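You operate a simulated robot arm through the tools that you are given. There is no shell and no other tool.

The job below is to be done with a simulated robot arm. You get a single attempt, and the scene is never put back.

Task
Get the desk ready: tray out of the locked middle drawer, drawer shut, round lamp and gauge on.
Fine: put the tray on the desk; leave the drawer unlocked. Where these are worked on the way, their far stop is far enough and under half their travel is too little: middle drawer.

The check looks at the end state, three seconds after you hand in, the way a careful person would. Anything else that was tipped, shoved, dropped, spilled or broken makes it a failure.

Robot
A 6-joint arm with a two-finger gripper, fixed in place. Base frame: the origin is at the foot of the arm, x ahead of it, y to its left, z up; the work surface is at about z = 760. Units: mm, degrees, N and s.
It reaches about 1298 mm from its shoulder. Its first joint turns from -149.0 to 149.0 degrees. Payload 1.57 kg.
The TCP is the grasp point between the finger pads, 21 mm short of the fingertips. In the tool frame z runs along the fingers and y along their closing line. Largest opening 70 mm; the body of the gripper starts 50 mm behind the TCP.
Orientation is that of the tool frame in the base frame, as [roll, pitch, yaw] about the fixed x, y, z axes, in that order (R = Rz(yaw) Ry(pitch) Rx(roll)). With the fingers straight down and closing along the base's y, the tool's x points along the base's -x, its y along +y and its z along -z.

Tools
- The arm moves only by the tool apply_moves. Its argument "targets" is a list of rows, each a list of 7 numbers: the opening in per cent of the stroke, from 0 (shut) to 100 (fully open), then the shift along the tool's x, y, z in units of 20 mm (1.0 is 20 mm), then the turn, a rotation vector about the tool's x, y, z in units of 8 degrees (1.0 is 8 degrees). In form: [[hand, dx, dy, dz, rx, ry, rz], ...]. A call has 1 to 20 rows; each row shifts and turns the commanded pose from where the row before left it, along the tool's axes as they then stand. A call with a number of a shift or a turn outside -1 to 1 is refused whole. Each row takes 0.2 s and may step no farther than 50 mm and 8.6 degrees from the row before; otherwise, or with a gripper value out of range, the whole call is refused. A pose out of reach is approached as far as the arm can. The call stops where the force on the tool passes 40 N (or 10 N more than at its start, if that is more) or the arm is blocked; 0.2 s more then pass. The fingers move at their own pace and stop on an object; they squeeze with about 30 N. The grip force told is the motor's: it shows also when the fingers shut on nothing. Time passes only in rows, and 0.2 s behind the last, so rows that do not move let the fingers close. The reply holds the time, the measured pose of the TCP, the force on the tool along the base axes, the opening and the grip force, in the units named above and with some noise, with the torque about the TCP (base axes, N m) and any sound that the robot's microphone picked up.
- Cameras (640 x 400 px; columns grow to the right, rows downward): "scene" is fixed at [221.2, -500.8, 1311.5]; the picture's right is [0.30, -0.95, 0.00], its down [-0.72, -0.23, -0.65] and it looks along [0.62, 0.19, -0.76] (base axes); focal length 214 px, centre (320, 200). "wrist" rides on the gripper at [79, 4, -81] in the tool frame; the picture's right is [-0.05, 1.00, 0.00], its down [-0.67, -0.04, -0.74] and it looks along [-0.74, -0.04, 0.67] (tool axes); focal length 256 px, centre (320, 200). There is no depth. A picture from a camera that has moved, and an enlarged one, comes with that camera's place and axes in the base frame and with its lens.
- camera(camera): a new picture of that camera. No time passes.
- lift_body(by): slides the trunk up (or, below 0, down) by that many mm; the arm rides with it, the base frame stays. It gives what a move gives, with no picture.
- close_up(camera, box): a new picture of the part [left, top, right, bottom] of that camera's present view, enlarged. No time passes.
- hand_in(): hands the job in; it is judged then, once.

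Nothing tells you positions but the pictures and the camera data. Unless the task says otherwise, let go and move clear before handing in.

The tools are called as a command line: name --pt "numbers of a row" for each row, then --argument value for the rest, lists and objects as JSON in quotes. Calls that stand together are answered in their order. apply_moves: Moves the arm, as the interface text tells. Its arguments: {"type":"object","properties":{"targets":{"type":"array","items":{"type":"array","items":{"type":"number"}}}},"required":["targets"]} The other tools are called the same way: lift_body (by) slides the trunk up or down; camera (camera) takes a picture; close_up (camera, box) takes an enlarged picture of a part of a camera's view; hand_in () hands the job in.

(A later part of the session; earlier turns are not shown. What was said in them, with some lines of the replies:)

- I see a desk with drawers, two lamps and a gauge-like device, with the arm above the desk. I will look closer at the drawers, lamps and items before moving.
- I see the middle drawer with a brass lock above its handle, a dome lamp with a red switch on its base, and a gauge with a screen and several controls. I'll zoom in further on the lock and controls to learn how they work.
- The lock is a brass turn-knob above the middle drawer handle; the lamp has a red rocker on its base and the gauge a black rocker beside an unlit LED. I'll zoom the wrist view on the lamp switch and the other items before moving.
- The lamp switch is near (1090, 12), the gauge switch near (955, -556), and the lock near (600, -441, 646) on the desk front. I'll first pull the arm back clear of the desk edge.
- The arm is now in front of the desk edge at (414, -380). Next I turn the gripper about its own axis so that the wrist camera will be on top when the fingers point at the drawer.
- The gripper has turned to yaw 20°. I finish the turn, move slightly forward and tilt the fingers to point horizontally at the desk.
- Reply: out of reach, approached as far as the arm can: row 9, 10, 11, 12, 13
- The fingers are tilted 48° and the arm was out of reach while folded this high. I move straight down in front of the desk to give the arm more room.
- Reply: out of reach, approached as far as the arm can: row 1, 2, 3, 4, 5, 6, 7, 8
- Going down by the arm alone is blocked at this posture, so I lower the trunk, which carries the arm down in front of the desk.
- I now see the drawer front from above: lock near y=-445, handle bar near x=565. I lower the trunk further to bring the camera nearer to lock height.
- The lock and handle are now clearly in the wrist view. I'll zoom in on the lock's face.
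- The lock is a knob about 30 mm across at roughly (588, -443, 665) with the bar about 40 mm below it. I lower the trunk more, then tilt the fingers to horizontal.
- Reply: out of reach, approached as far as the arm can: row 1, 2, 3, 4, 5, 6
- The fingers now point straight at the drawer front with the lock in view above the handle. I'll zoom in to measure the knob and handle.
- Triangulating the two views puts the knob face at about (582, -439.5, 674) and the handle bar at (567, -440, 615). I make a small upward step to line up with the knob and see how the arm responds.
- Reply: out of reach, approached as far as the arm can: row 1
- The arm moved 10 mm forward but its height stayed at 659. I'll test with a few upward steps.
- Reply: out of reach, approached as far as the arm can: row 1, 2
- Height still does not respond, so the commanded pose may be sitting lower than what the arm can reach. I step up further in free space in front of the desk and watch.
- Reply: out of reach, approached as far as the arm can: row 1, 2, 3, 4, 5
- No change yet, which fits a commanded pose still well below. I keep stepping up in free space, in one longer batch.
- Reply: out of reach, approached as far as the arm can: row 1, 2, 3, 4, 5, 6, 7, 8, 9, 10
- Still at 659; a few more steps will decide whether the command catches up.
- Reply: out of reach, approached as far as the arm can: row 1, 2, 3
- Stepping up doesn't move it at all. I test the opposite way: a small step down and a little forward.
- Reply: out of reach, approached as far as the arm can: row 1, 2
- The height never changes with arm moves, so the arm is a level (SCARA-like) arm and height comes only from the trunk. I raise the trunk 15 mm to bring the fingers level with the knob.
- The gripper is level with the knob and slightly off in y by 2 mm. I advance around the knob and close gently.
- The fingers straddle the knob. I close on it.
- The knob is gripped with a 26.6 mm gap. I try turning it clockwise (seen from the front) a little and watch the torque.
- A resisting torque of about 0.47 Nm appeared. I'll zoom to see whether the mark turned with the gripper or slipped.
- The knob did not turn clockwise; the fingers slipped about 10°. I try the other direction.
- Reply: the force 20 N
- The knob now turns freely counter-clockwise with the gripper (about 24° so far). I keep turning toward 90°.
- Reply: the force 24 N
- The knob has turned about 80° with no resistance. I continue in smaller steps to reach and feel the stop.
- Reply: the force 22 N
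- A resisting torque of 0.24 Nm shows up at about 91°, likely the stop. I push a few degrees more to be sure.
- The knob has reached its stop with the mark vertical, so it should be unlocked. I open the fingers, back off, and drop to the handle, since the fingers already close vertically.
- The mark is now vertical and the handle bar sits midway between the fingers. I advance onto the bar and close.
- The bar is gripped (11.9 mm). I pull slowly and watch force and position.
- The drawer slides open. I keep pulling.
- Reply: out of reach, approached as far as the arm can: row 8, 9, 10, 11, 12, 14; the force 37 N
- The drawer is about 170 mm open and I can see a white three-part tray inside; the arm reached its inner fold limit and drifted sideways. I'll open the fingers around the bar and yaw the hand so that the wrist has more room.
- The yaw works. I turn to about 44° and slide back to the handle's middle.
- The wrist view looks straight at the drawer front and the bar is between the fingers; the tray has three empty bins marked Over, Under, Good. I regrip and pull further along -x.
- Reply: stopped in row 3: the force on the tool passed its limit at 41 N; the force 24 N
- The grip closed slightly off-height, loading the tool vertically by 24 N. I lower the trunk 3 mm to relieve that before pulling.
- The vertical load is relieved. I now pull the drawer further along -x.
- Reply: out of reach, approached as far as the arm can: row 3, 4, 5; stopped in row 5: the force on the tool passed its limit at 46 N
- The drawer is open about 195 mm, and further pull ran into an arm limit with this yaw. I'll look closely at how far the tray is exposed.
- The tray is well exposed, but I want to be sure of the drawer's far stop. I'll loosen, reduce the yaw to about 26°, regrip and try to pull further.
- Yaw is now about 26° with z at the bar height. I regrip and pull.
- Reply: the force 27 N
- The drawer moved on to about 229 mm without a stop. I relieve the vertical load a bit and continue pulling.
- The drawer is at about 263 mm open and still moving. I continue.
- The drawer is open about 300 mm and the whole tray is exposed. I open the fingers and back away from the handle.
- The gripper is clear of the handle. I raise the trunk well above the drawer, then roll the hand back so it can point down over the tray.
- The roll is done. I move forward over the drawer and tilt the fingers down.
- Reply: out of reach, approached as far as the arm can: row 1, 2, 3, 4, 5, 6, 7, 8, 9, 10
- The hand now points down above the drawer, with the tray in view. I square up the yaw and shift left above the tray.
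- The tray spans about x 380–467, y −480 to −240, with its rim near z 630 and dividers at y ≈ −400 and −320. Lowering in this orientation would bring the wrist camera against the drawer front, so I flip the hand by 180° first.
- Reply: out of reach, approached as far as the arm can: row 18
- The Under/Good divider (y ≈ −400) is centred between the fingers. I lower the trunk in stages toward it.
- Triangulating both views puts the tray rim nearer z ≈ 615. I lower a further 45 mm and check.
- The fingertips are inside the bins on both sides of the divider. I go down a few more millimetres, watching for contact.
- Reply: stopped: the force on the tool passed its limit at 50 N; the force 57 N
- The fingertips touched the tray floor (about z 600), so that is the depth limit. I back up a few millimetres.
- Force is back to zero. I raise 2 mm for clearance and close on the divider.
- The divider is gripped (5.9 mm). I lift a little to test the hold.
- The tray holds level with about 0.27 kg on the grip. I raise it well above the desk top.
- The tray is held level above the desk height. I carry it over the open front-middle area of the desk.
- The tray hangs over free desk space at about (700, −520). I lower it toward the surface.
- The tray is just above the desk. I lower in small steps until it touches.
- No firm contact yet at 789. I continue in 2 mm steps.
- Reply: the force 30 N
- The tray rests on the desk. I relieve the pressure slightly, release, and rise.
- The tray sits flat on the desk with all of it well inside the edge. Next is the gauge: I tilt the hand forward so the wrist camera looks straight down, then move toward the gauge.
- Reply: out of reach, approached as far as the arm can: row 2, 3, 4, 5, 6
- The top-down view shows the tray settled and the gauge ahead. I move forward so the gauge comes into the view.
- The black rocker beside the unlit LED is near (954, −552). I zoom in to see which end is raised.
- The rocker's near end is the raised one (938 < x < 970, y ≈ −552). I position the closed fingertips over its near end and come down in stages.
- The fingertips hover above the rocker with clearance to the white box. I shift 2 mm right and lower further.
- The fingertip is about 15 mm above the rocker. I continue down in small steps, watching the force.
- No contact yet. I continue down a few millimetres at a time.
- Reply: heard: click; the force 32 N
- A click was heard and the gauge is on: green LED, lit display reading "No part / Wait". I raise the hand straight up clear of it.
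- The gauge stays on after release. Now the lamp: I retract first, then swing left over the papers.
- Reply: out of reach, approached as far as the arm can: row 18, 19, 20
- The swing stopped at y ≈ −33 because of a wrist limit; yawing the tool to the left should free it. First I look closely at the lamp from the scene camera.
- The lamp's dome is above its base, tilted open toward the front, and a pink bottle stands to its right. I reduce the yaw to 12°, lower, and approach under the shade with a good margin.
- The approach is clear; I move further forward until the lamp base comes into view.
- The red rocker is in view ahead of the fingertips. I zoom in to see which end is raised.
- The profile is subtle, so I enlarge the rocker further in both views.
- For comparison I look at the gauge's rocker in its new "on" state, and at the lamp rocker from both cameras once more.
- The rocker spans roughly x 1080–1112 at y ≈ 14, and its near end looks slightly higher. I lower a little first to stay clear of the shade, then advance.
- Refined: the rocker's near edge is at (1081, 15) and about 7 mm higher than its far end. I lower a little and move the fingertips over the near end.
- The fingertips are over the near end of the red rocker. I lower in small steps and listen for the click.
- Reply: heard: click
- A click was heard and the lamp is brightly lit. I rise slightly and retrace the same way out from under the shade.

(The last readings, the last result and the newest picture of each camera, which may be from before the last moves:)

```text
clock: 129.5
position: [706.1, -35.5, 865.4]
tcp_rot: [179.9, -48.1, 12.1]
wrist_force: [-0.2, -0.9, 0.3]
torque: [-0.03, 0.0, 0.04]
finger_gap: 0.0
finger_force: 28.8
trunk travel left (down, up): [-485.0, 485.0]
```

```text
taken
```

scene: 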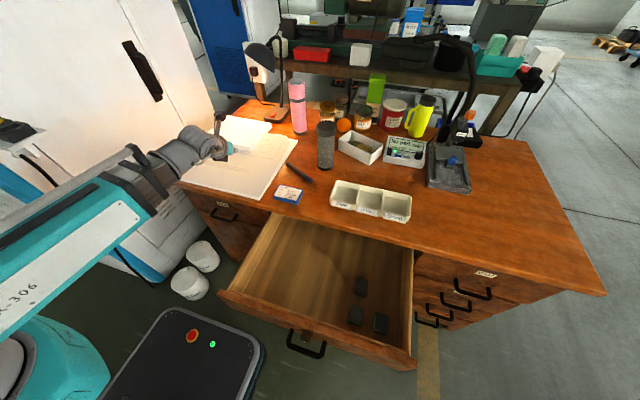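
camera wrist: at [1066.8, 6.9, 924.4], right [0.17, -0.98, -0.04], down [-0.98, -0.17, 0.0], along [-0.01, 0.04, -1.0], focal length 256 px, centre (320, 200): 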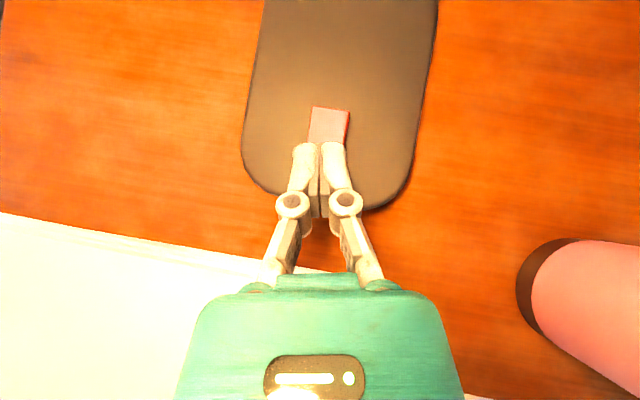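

The lamp glows and the gauge is on; only the open drawer remains. I swing the hand back over the front of the desk toward the drawer, staying well above everything.

apply_moves --pt "0 -0.62 0.969 -0.69 0 0 0" --pt "0 -0.62 0.969 -0.69 0 0 0" --pt "0 -0.62 0.969 -0.69 0 0 0" --pt "0 -0.62 0.969 -0.69 0 0 0" --pt "0 -0.62 0.969 -0.69 0 0 0" --pt "0 -0.62 0.969 -0.69 0 0 0" --pt "0 -0.62 0.969 -0.69 0 0 0" --pt "0 -0.62 0.969 -0.69 0 0 0" --pt "0 -0.62 0.969 -0.69 0 0 0" --pt "0 -0.62 0.969 -0.69 0 0 0" --pt "0 -0.62 0.969 -0.69 0 0 0" --pt "0 -0.62 0.969 -0.69 0 0 0" --pt "0 -0.62 0.969 -0.69 0 0 0" --pt "0 -0.62 0.969 -0.69 0 0 0" --pt "0 -0.62 0.969 -0.69 0 0 0" --pt "0 -0.62 0.969 -0.69 0 0 0"

apply_moves --pt "0 0 0 0 -0.743 0 0.669" --pt "0 0 0 0 -0.372 0 0.334" --pt "0 0 1 0 0 0 0" --pt "0 0 1 0 0 0 0" --pt "0 0 1 0 0 0 0" --pt "0 0 1 0 0 0 0" --pt "0 0 1 0 0 0 0" --pt "0 0 1 0 0 0 0" --pt "0 0 1 0 0 0 0" --pt "0 0 1 0 0 0 0"

camera --camera "scene"

```text
clock: 132.9
position: [489.8, -406.1, 865.5]
tcp_rot: [179.9, -48.1, 12.2]
wrist_force: [-0.2, 1.0, 0.1]
torque: [0.0, 0.01, 0.0]
finger_gap: 0.2
finger_force: 28.4
out of reach, approached as far as the arm can: row 6, 7
trunk travel left (down, up): [-485.0, 485.0]
```

```text
clock: 135.1
position: [491.4, -566.9, 865.8]
tcp_rot: [-179.9, -48.1, 0.0]
wrist_force: [0.4, 0.4, -0.8]
torque: [0.04, -0.02, 0.03]
finger_gap: 0.0
finger_force: 28.7
trunk travel left (down, up): [-485.0, 485.0]
```

```text
taken
```

scene: 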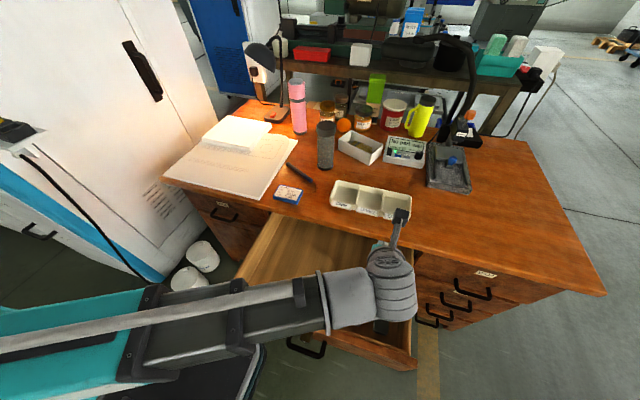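

Next I level the hand to point at the drawer front and back away before lowering.

apply_moves --pt "0 0 0 0 0 1 0" --pt "0 0 0 0 0 1 0" --pt "0 0 0 0 0 1 0" --pt "0 0 0 0 0 1 0" --pt "0 0 0 0 0 1 0" --pt "0 0 0 0 0 0.25 0"

apply_moves --pt "0 0 0 -1 0 0 0" --pt "0 0 0 -1 0 0 0" --pt "0 0 0 -1 0 0 0" --pt "0 0 0 -1 0 0 0" --pt "0 0 0 -1 0 0 0" --pt "0 0 0 -1 0 0 0" --pt "0 0 0 -1 0 0 0" --pt "0 0 0 -1 0 0 0" --pt "0 0 0 -1 0 0 0" --pt "0 0 0 -1 0 0 0" --pt "0 0 0 -1 0 0 0" --pt "0 0 0 -1 0 0 0" --pt "0 0 0 -1 0 0 0"

camera --camera "scene"

```text
clock: 136.5
position: [489.9, -565.2, 991.4]
tcp_rot: [15.2, -89.9, 164.9]
wrist_force: [-0.1, -1.1, 0.9]
torque: [-0.01, -0.01, -0.01]
finger_gap: 0.2
finger_force: 28.6
out of reach, approached as far as the arm can: row 1, 2, 3, 4, 5, 6
trunk travel left (down, up): [-485.0, 485.0]
```

```text
clock: 139.3
position: [231.1, -566.5, 990.2]
tcp_rot: [1.8, -89.9, 178.2]
wrist_force: [1.1, -0.2, 0.2]
torque: [-0.02, 0.0, 0.01]
finger_gap: 0.0
finger_force: 28.4
trunk travel left (down, up): [-485.0, 485.0]
```

```text
taken
```

scene: 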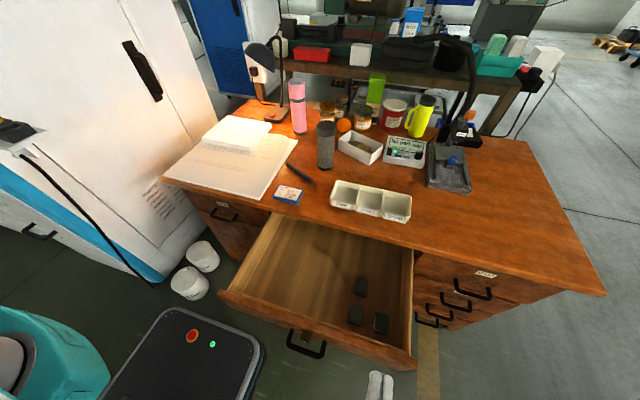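

The hand is in front of the drawer at y ≈ −566. I lower to the drawer front's height.

lift_body --by -325

camera --camera "wrist"

camera --camera "scene"

```text
clock: 142.5
position: [230.3, -565.4, 665.9]
tcp_rot: [-178.1, -90.0, -1.9]
wrist_force: [0.3, -1.1, 0.0]
torque: [0.03, 0.0, -0.01]
finger_gap: 0.0
finger_force: 28.9
trunk travel left (down, up): [-160.0, 810.0]
```

```text
taken
camera wrist: at [147.5, -570.3, 745.6], right [0.0, -1.0, -0.05], down [-0.74, 0.04, -0.67], along [0.67, 0.04, -0.74], focal length 256 px, centre (320, 200)
```

wrist: 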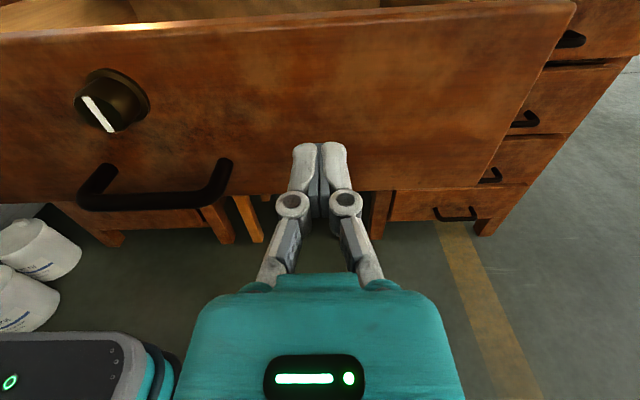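

```text
taken
```

scene: 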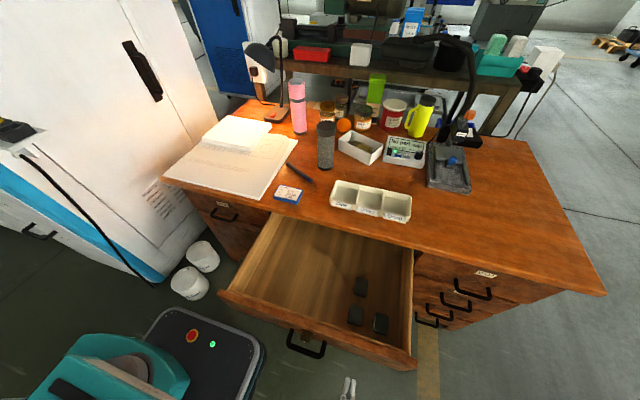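

The closed fingertips face the drawer front clear of the handle and knob. I push forward slowly.

apply_moves --pt "0 0 0 1 0 0 0" --pt "0 0 0 1 0 0 0" --pt "0 0 0 0.5 0 0 0" --pt "0 0 0 0.3 0 0 0" --pt "0 0 0 0.3 0 0 0" --pt "0 0 0 0.3 0 0 0" --pt "0 0 0 0.3 0 0 0" --pt "0 0 0 0.4 0 0 0" --pt "0 0 0 0.4 0 0 0" --pt "0 0 0 0.4 0 0 0" --pt "0 0 0 0.4 0 0 0" --pt "0 0 0 0.4 0 0 0" --pt "0 0 0 0.4 0 0 0"

camera --camera "scene"

```text
clock: 145.3
position: [353.1, -565.8, 664.1]
tcp_rot: [0.9, -89.9, 178.9]
wrist_force: [-0.6, 0.1, -0.4]
torque: [-0.01, 0.02, 0.01]
finger_gap: 0.0
finger_force: 28.5
trunk travel left (down, up): [-160.0, 810.0]
```

```text
taken
```

scene: 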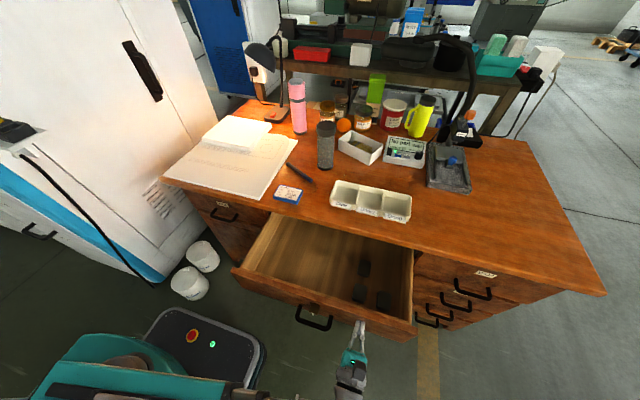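

The drawer is sliding in. I continue pushing.

apply_moves --pt "0 0 0 0.45 0 0 0" --pt "0 0 0 0.45 0 0 0" --pt "0 0 0 0.45 0 0 0" --pt "0 0 0 0.45 0 0 0" --pt "0 0 0 0.45 0 0 0" --pt "0 0 0 0.45 0 0 0" --pt "0 0 0 0.45 0 0 0" --pt "0 0 0 0.45 0 0 0" --pt "0 0 0 0.45 0 0 0" --pt "0 0 0 0.45 0 0 0" --pt "0 0 0 0.45 0 0 0" --pt "0 0 0 0.45 0 0 0" --pt "0 0 0 0.45 0 0 0" --pt "0 0 0 0.45 0 0 0" --pt "0 0 0 0.45 0 0 0" --pt "0 0 0 0.45 0 0 0" --pt "0 0 0 0.45 0 0 0" --pt "0 0 0 0.45 0 0 0" --pt "0 0 0 0.45 0 0 0" --pt "0 0 0 0.45 0 0 0"

camera --camera "scene"

camera --camera "wrist"

```text
clock: 149.5
position: [534.0, -564.7, 664.4]
tcp_rot: [0.8, -89.9, 179.2]
wrist_force: [-0.7, 0.6, 0.7]
torque: [0.0, 0.02, 0.0]
finger_gap: 0.1
finger_force: 28.1
trunk travel left (down, up): [-160.0, 810.0]
```

```text
taken
```

scene: 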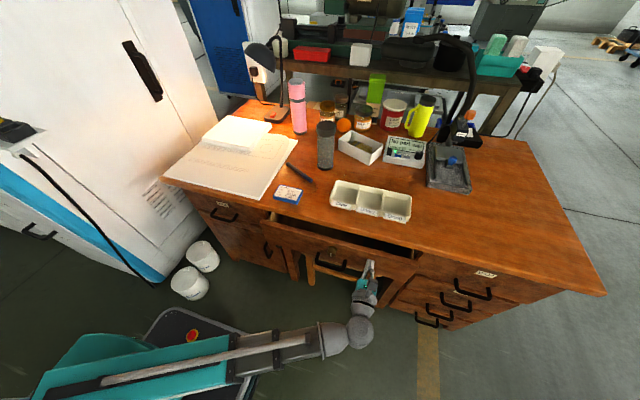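

```text
taken
camera wrist: at [450.0, -569.5, 745.7], right [0.0, -1.0, -0.05], down [-0.74, 0.03, -0.67], along [0.67, 0.04, -0.74], focal length 256 px, centre (320, 200)
```

wrist: 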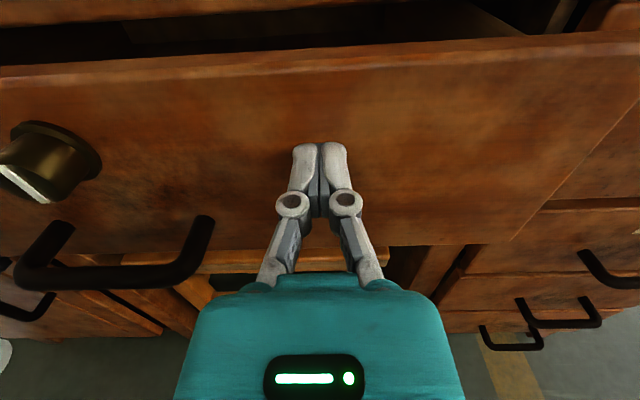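

About 58 mm remain. I push the last stretch more slowly until it seats.

apply_moves --pt "0 0 0 0.3 0 0 0" --pt "0 0 0 0.3 0 0 0" --pt "0 0 0 0.3 0 0 0" --pt "0 0 0 0.3 0 0 0" --pt "0 0 0 0.3 0 0 0" --pt "0 0 0 0.3 0 0 0" --pt "0 0 0 0.3 0 0 0" --pt "0 0 0 0.3 0 0 0" --pt "0 0 0 0.2 0 0 0" --pt "0 0 0 0.2 0 0 0" --pt "0 0 0 0.2 0 0 0"

camera --camera "wrist"

close_up --camera "scene" --box '[240, 190, 440, 315]'

```text
clock: 151.8
position: [585.7, -565.7, 664.7]
tcp_rot: [115.9, -89.9, 64.1]
wrist_force: [-11.9, -1.8, 1.5]
torque: [0.01, -0.05, 0.03]
finger_gap: 6.0
finger_force: 28.5
trunk travel left (down, up): [-160.0, 810.0]
stopped in row 11: the force on the tool passed its limit at 48 N (the readings are from after the stop); the commanded pose is now the measured one
```

```text
taken
camera wrist: at [503.1, -569.7, 745.9], right [0.0, -1.0, -0.05], down [-0.75, 0.04, -0.67], along [0.67, 0.04, -0.74], focal length 256 px, centre (320, 200)
```

wrist: 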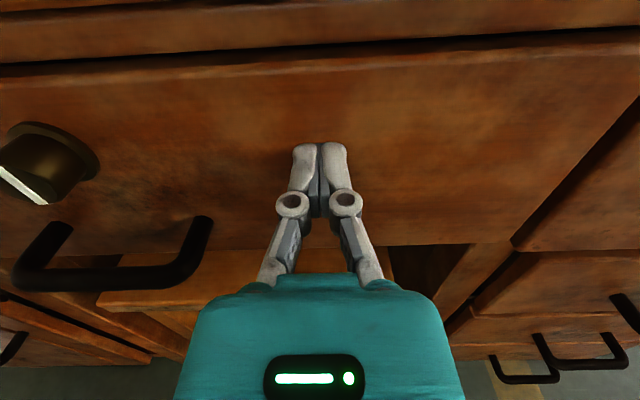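

```text
3.20 times, centred on (340, 252) of scene
camera zoom: at [221.2, -500.8, 1311.5], right [0.3, -0.95, 0.0], down [-0.72, -0.23, -0.65], along [0.62, 0.19, -0.76], focal length 686 px, centre (256, 32)
```

zoom: 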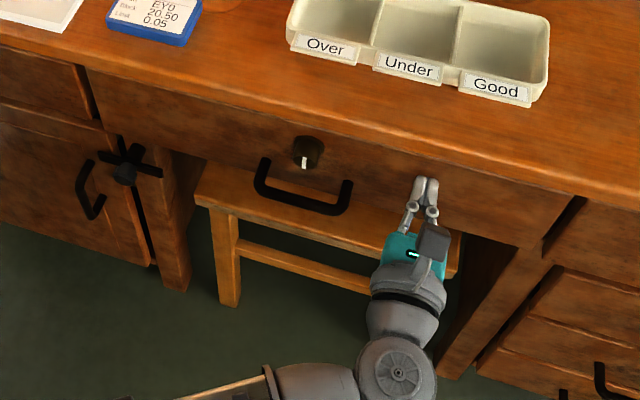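

The push stopped at 48 N, so the drawer should be seated. I compare the same close-up as at the start to verify it is fully shut.

close_up --camera "scene" --box '[310, 220, 366, 255]'

close_up --camera "scene" --box '[180, 180, 400, 318]'

```text
11.43 times, centred on (338, 238) of scene
camera zoom: at [221.2, -500.8, 1311.5], right [0.3, -0.95, 0.0], down [-0.72, -0.23, -0.65], along [0.62, 0.19, -0.76], focal length 2451 px, centre (114, -229)
```

zoom: 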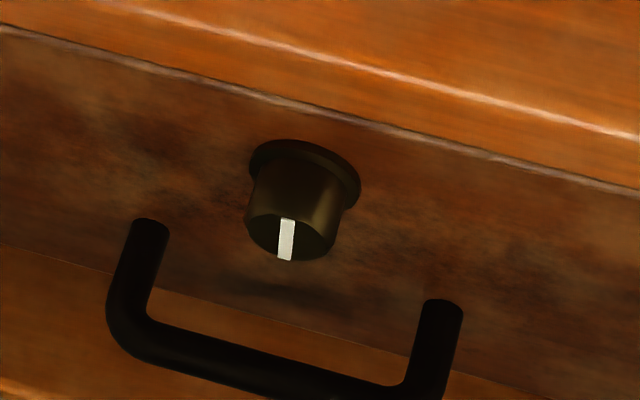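

```text
2.90 times, centred on (290, 249) of scene
camera zoom: at [221.2, -500.8, 1311.5], right [0.3, -0.95, 0.0], down [-0.72, -0.23, -0.65], along [0.62, 0.19, -0.76], focal length 622 px, centre (407, 58)
```

zoom: 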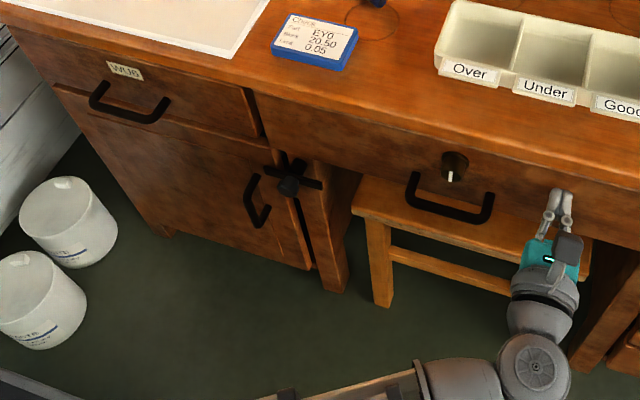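

The close-up matches the starting picture, so the drawer is fully shut. I back the arm away and then check the whole scene.

apply_moves --pt "0 0 0 -0.5 0 0 0" --pt "0 0 0 -1 0 0 0" --pt "0 0 0 -1 0 0 0" --pt "0 0 0 -1 0 0 0" --pt "0 0 0 -1 0 0 0" --pt "0 0 0 -1 0 0 0" --pt "0 0 0 -1 0 0 0" --pt "0 0 0 -1 0 0 0" --pt "0 0 0 -1 0 0 0" --pt "20 0 0 -1 0 0 0" --pt "20 0 0 0 0 0 0" --pt "20 0 0 0 0 0 0"

camera --camera "scene"

close_up --camera "scene" --box '[220, 20, 500, 210]'

close_up --camera "scene" --box '[310, 220, 366, 255]'

close_up --camera "scene" --box '[240, 160, 440, 285]'

```text
clock: 154.4
position: [398.1, -565.8, 665.0]
tcp_rot: [74.6, -89.9, 105.3]
wrist_force: [-0.1, 1.1, -0.2]
torque: [0.01, -0.04, -0.02]
finger_gap: 14.2
finger_force: 0.2
trunk travel left (down, up): [-160.0, 810.0]
```

```text
taken
```

scene: 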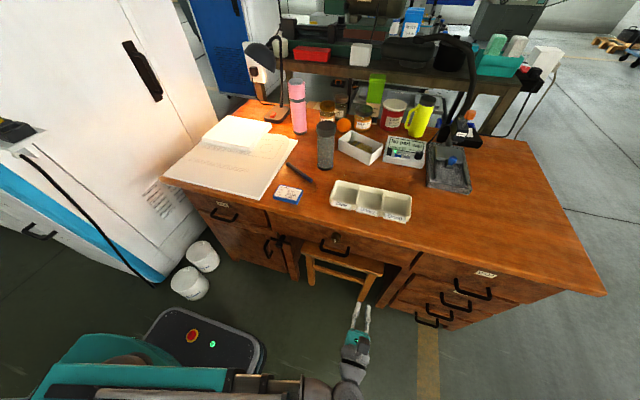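

```text
2.11 times, centred on (360, 115) of scene
camera zoom: at [221.2, -500.8, 1311.5], right [0.3, -0.95, 0.0], down [-0.72, -0.23, -0.65], along [0.62, 0.19, -0.76], focal length 452 px, centre (236, 379)
```

zoom: 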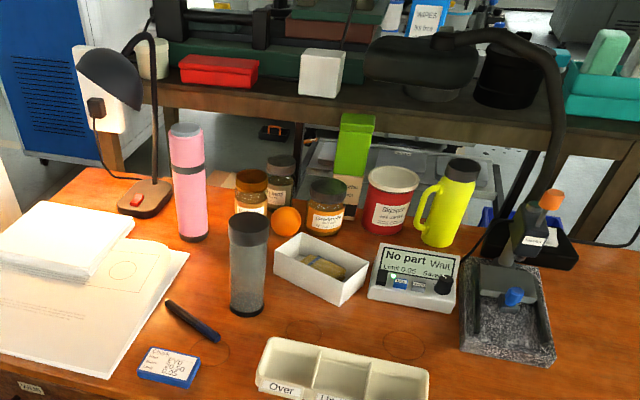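

```text
11.43 times, centred on (338, 238) of scene
camera zoom: at [221.2, -500.8, 1311.5], right [0.3, -0.95, 0.0], down [-0.72, -0.23, -0.65], along [0.62, 0.19, -0.76], focal length 2451 px, centre (114, -229)
```

zoom: 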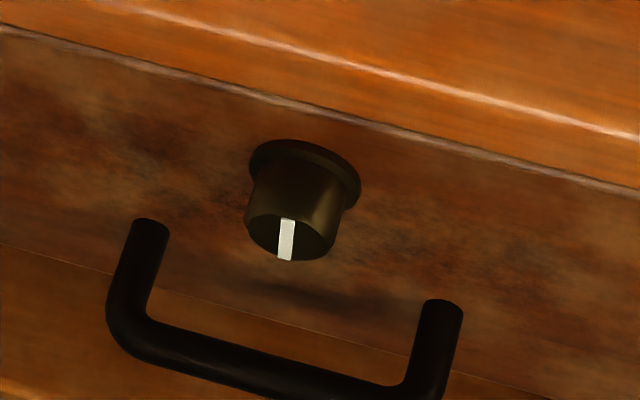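

```text
3.20 times, centred on (340, 222) of scene
camera zoom: at [221.2, -500.8, 1311.5], right [0.3, -0.95, 0.0], down [-0.72, -0.23, -0.65], along [0.62, 0.19, -0.76], focal length 686 px, centre (256, 128)
```

zoom: 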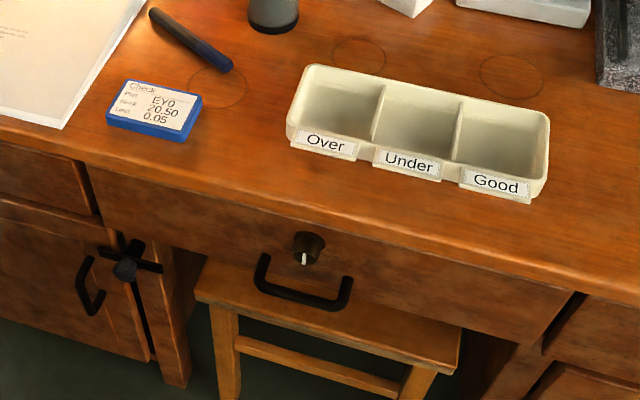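

Drawer shut, tray on the desk, lamp and gauge lit. Before handing in I compare the gauge and lamp positions with the first close-ups.

close_up --camera "scene" --box '[380, 130, 436, 165]'

close_up --camera "scene" --box '[240, 95, 296, 130]'

close_up --camera "scene" --box '[160, 110, 320, 210]'

```text
11.43 times, centred on (408, 148) of scene
camera zoom: at [221.2, -500.8, 1311.5], right [0.3, -0.95, 0.0], down [-0.72, -0.23, -0.65], along [0.62, 0.19, -0.76], focal length 2451 px, centre (-686, 800)
```

zoom: 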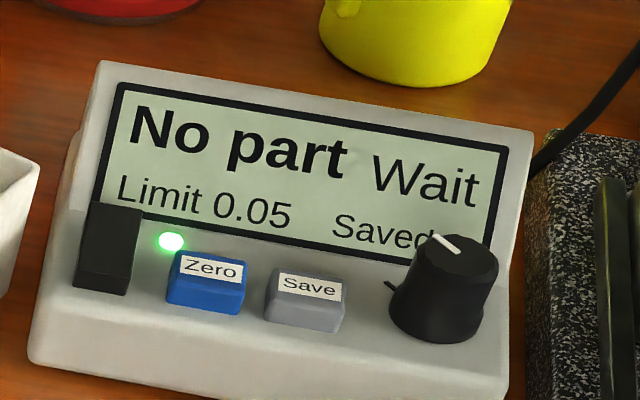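

```text
11.43 times, centred on (268, 112) of scene
camera zoom: at [221.2, -500.8, 1311.5], right [0.3, -0.95, 0.0], down [-0.72, -0.23, -0.65], along [0.62, 0.19, -0.76], focal length 2451 px, centre (914, 1200)
```

zoom: 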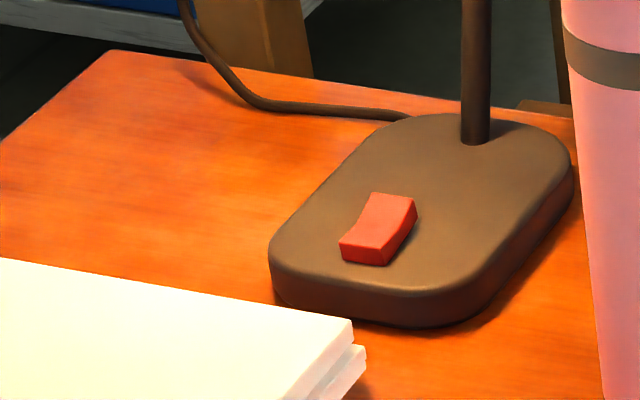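

```text
4.00 times, centred on (240, 160) of scene
camera zoom: at [221.2, -500.8, 1311.5], right [0.3, -0.95, 0.0], down [-0.72, -0.23, -0.65], along [0.62, 0.19, -0.76], focal length 858 px, centre (640, 360)
```

zoom: 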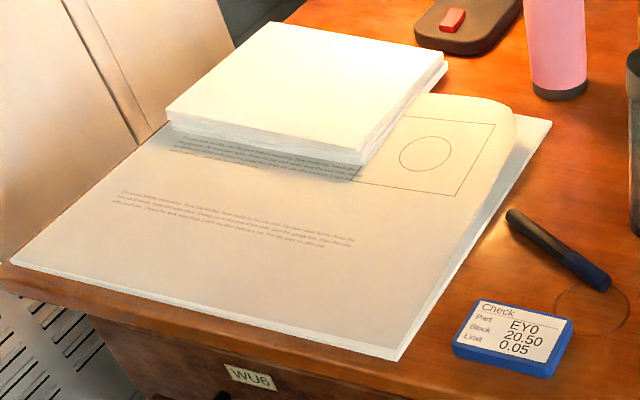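

The tray is on the desk, the drawer is shut and unlocked, and the round lamp and the gauge are both on. In the close-ups nothing else has moved and the arm is clear, so I hand in the job.

hand_in

```text
The job is handed in.
```

The desk is ready and I've handed the job in. The result of the check isn't back.

- **Tray:** it came out of the middle drawer and sits flat on the front-middle of the desk. Its three bins (Over, Under, Good) are empty, as they were in the drawer.
- **Middle drawer:** unlocked by turning the lock knob a quarter turn counter-clockwise, and opened about 300 mm. I didn't reach the far stop, so I can't say exactly what share of its travel that is. It is pushed fully shut again and left unlocked.
- **Round lamp:** on; the switch clicked and the lamp is lit.
- **Gauge:** on; the green light is lit and the screen shows "No part / Wait".

In close-ups taken before handing in, the gauge, lamp base, papers, pen and check box matched the starting pictures, and I saw nothing tipped or shifted. The gripper is empty and backed away in front of the desk.
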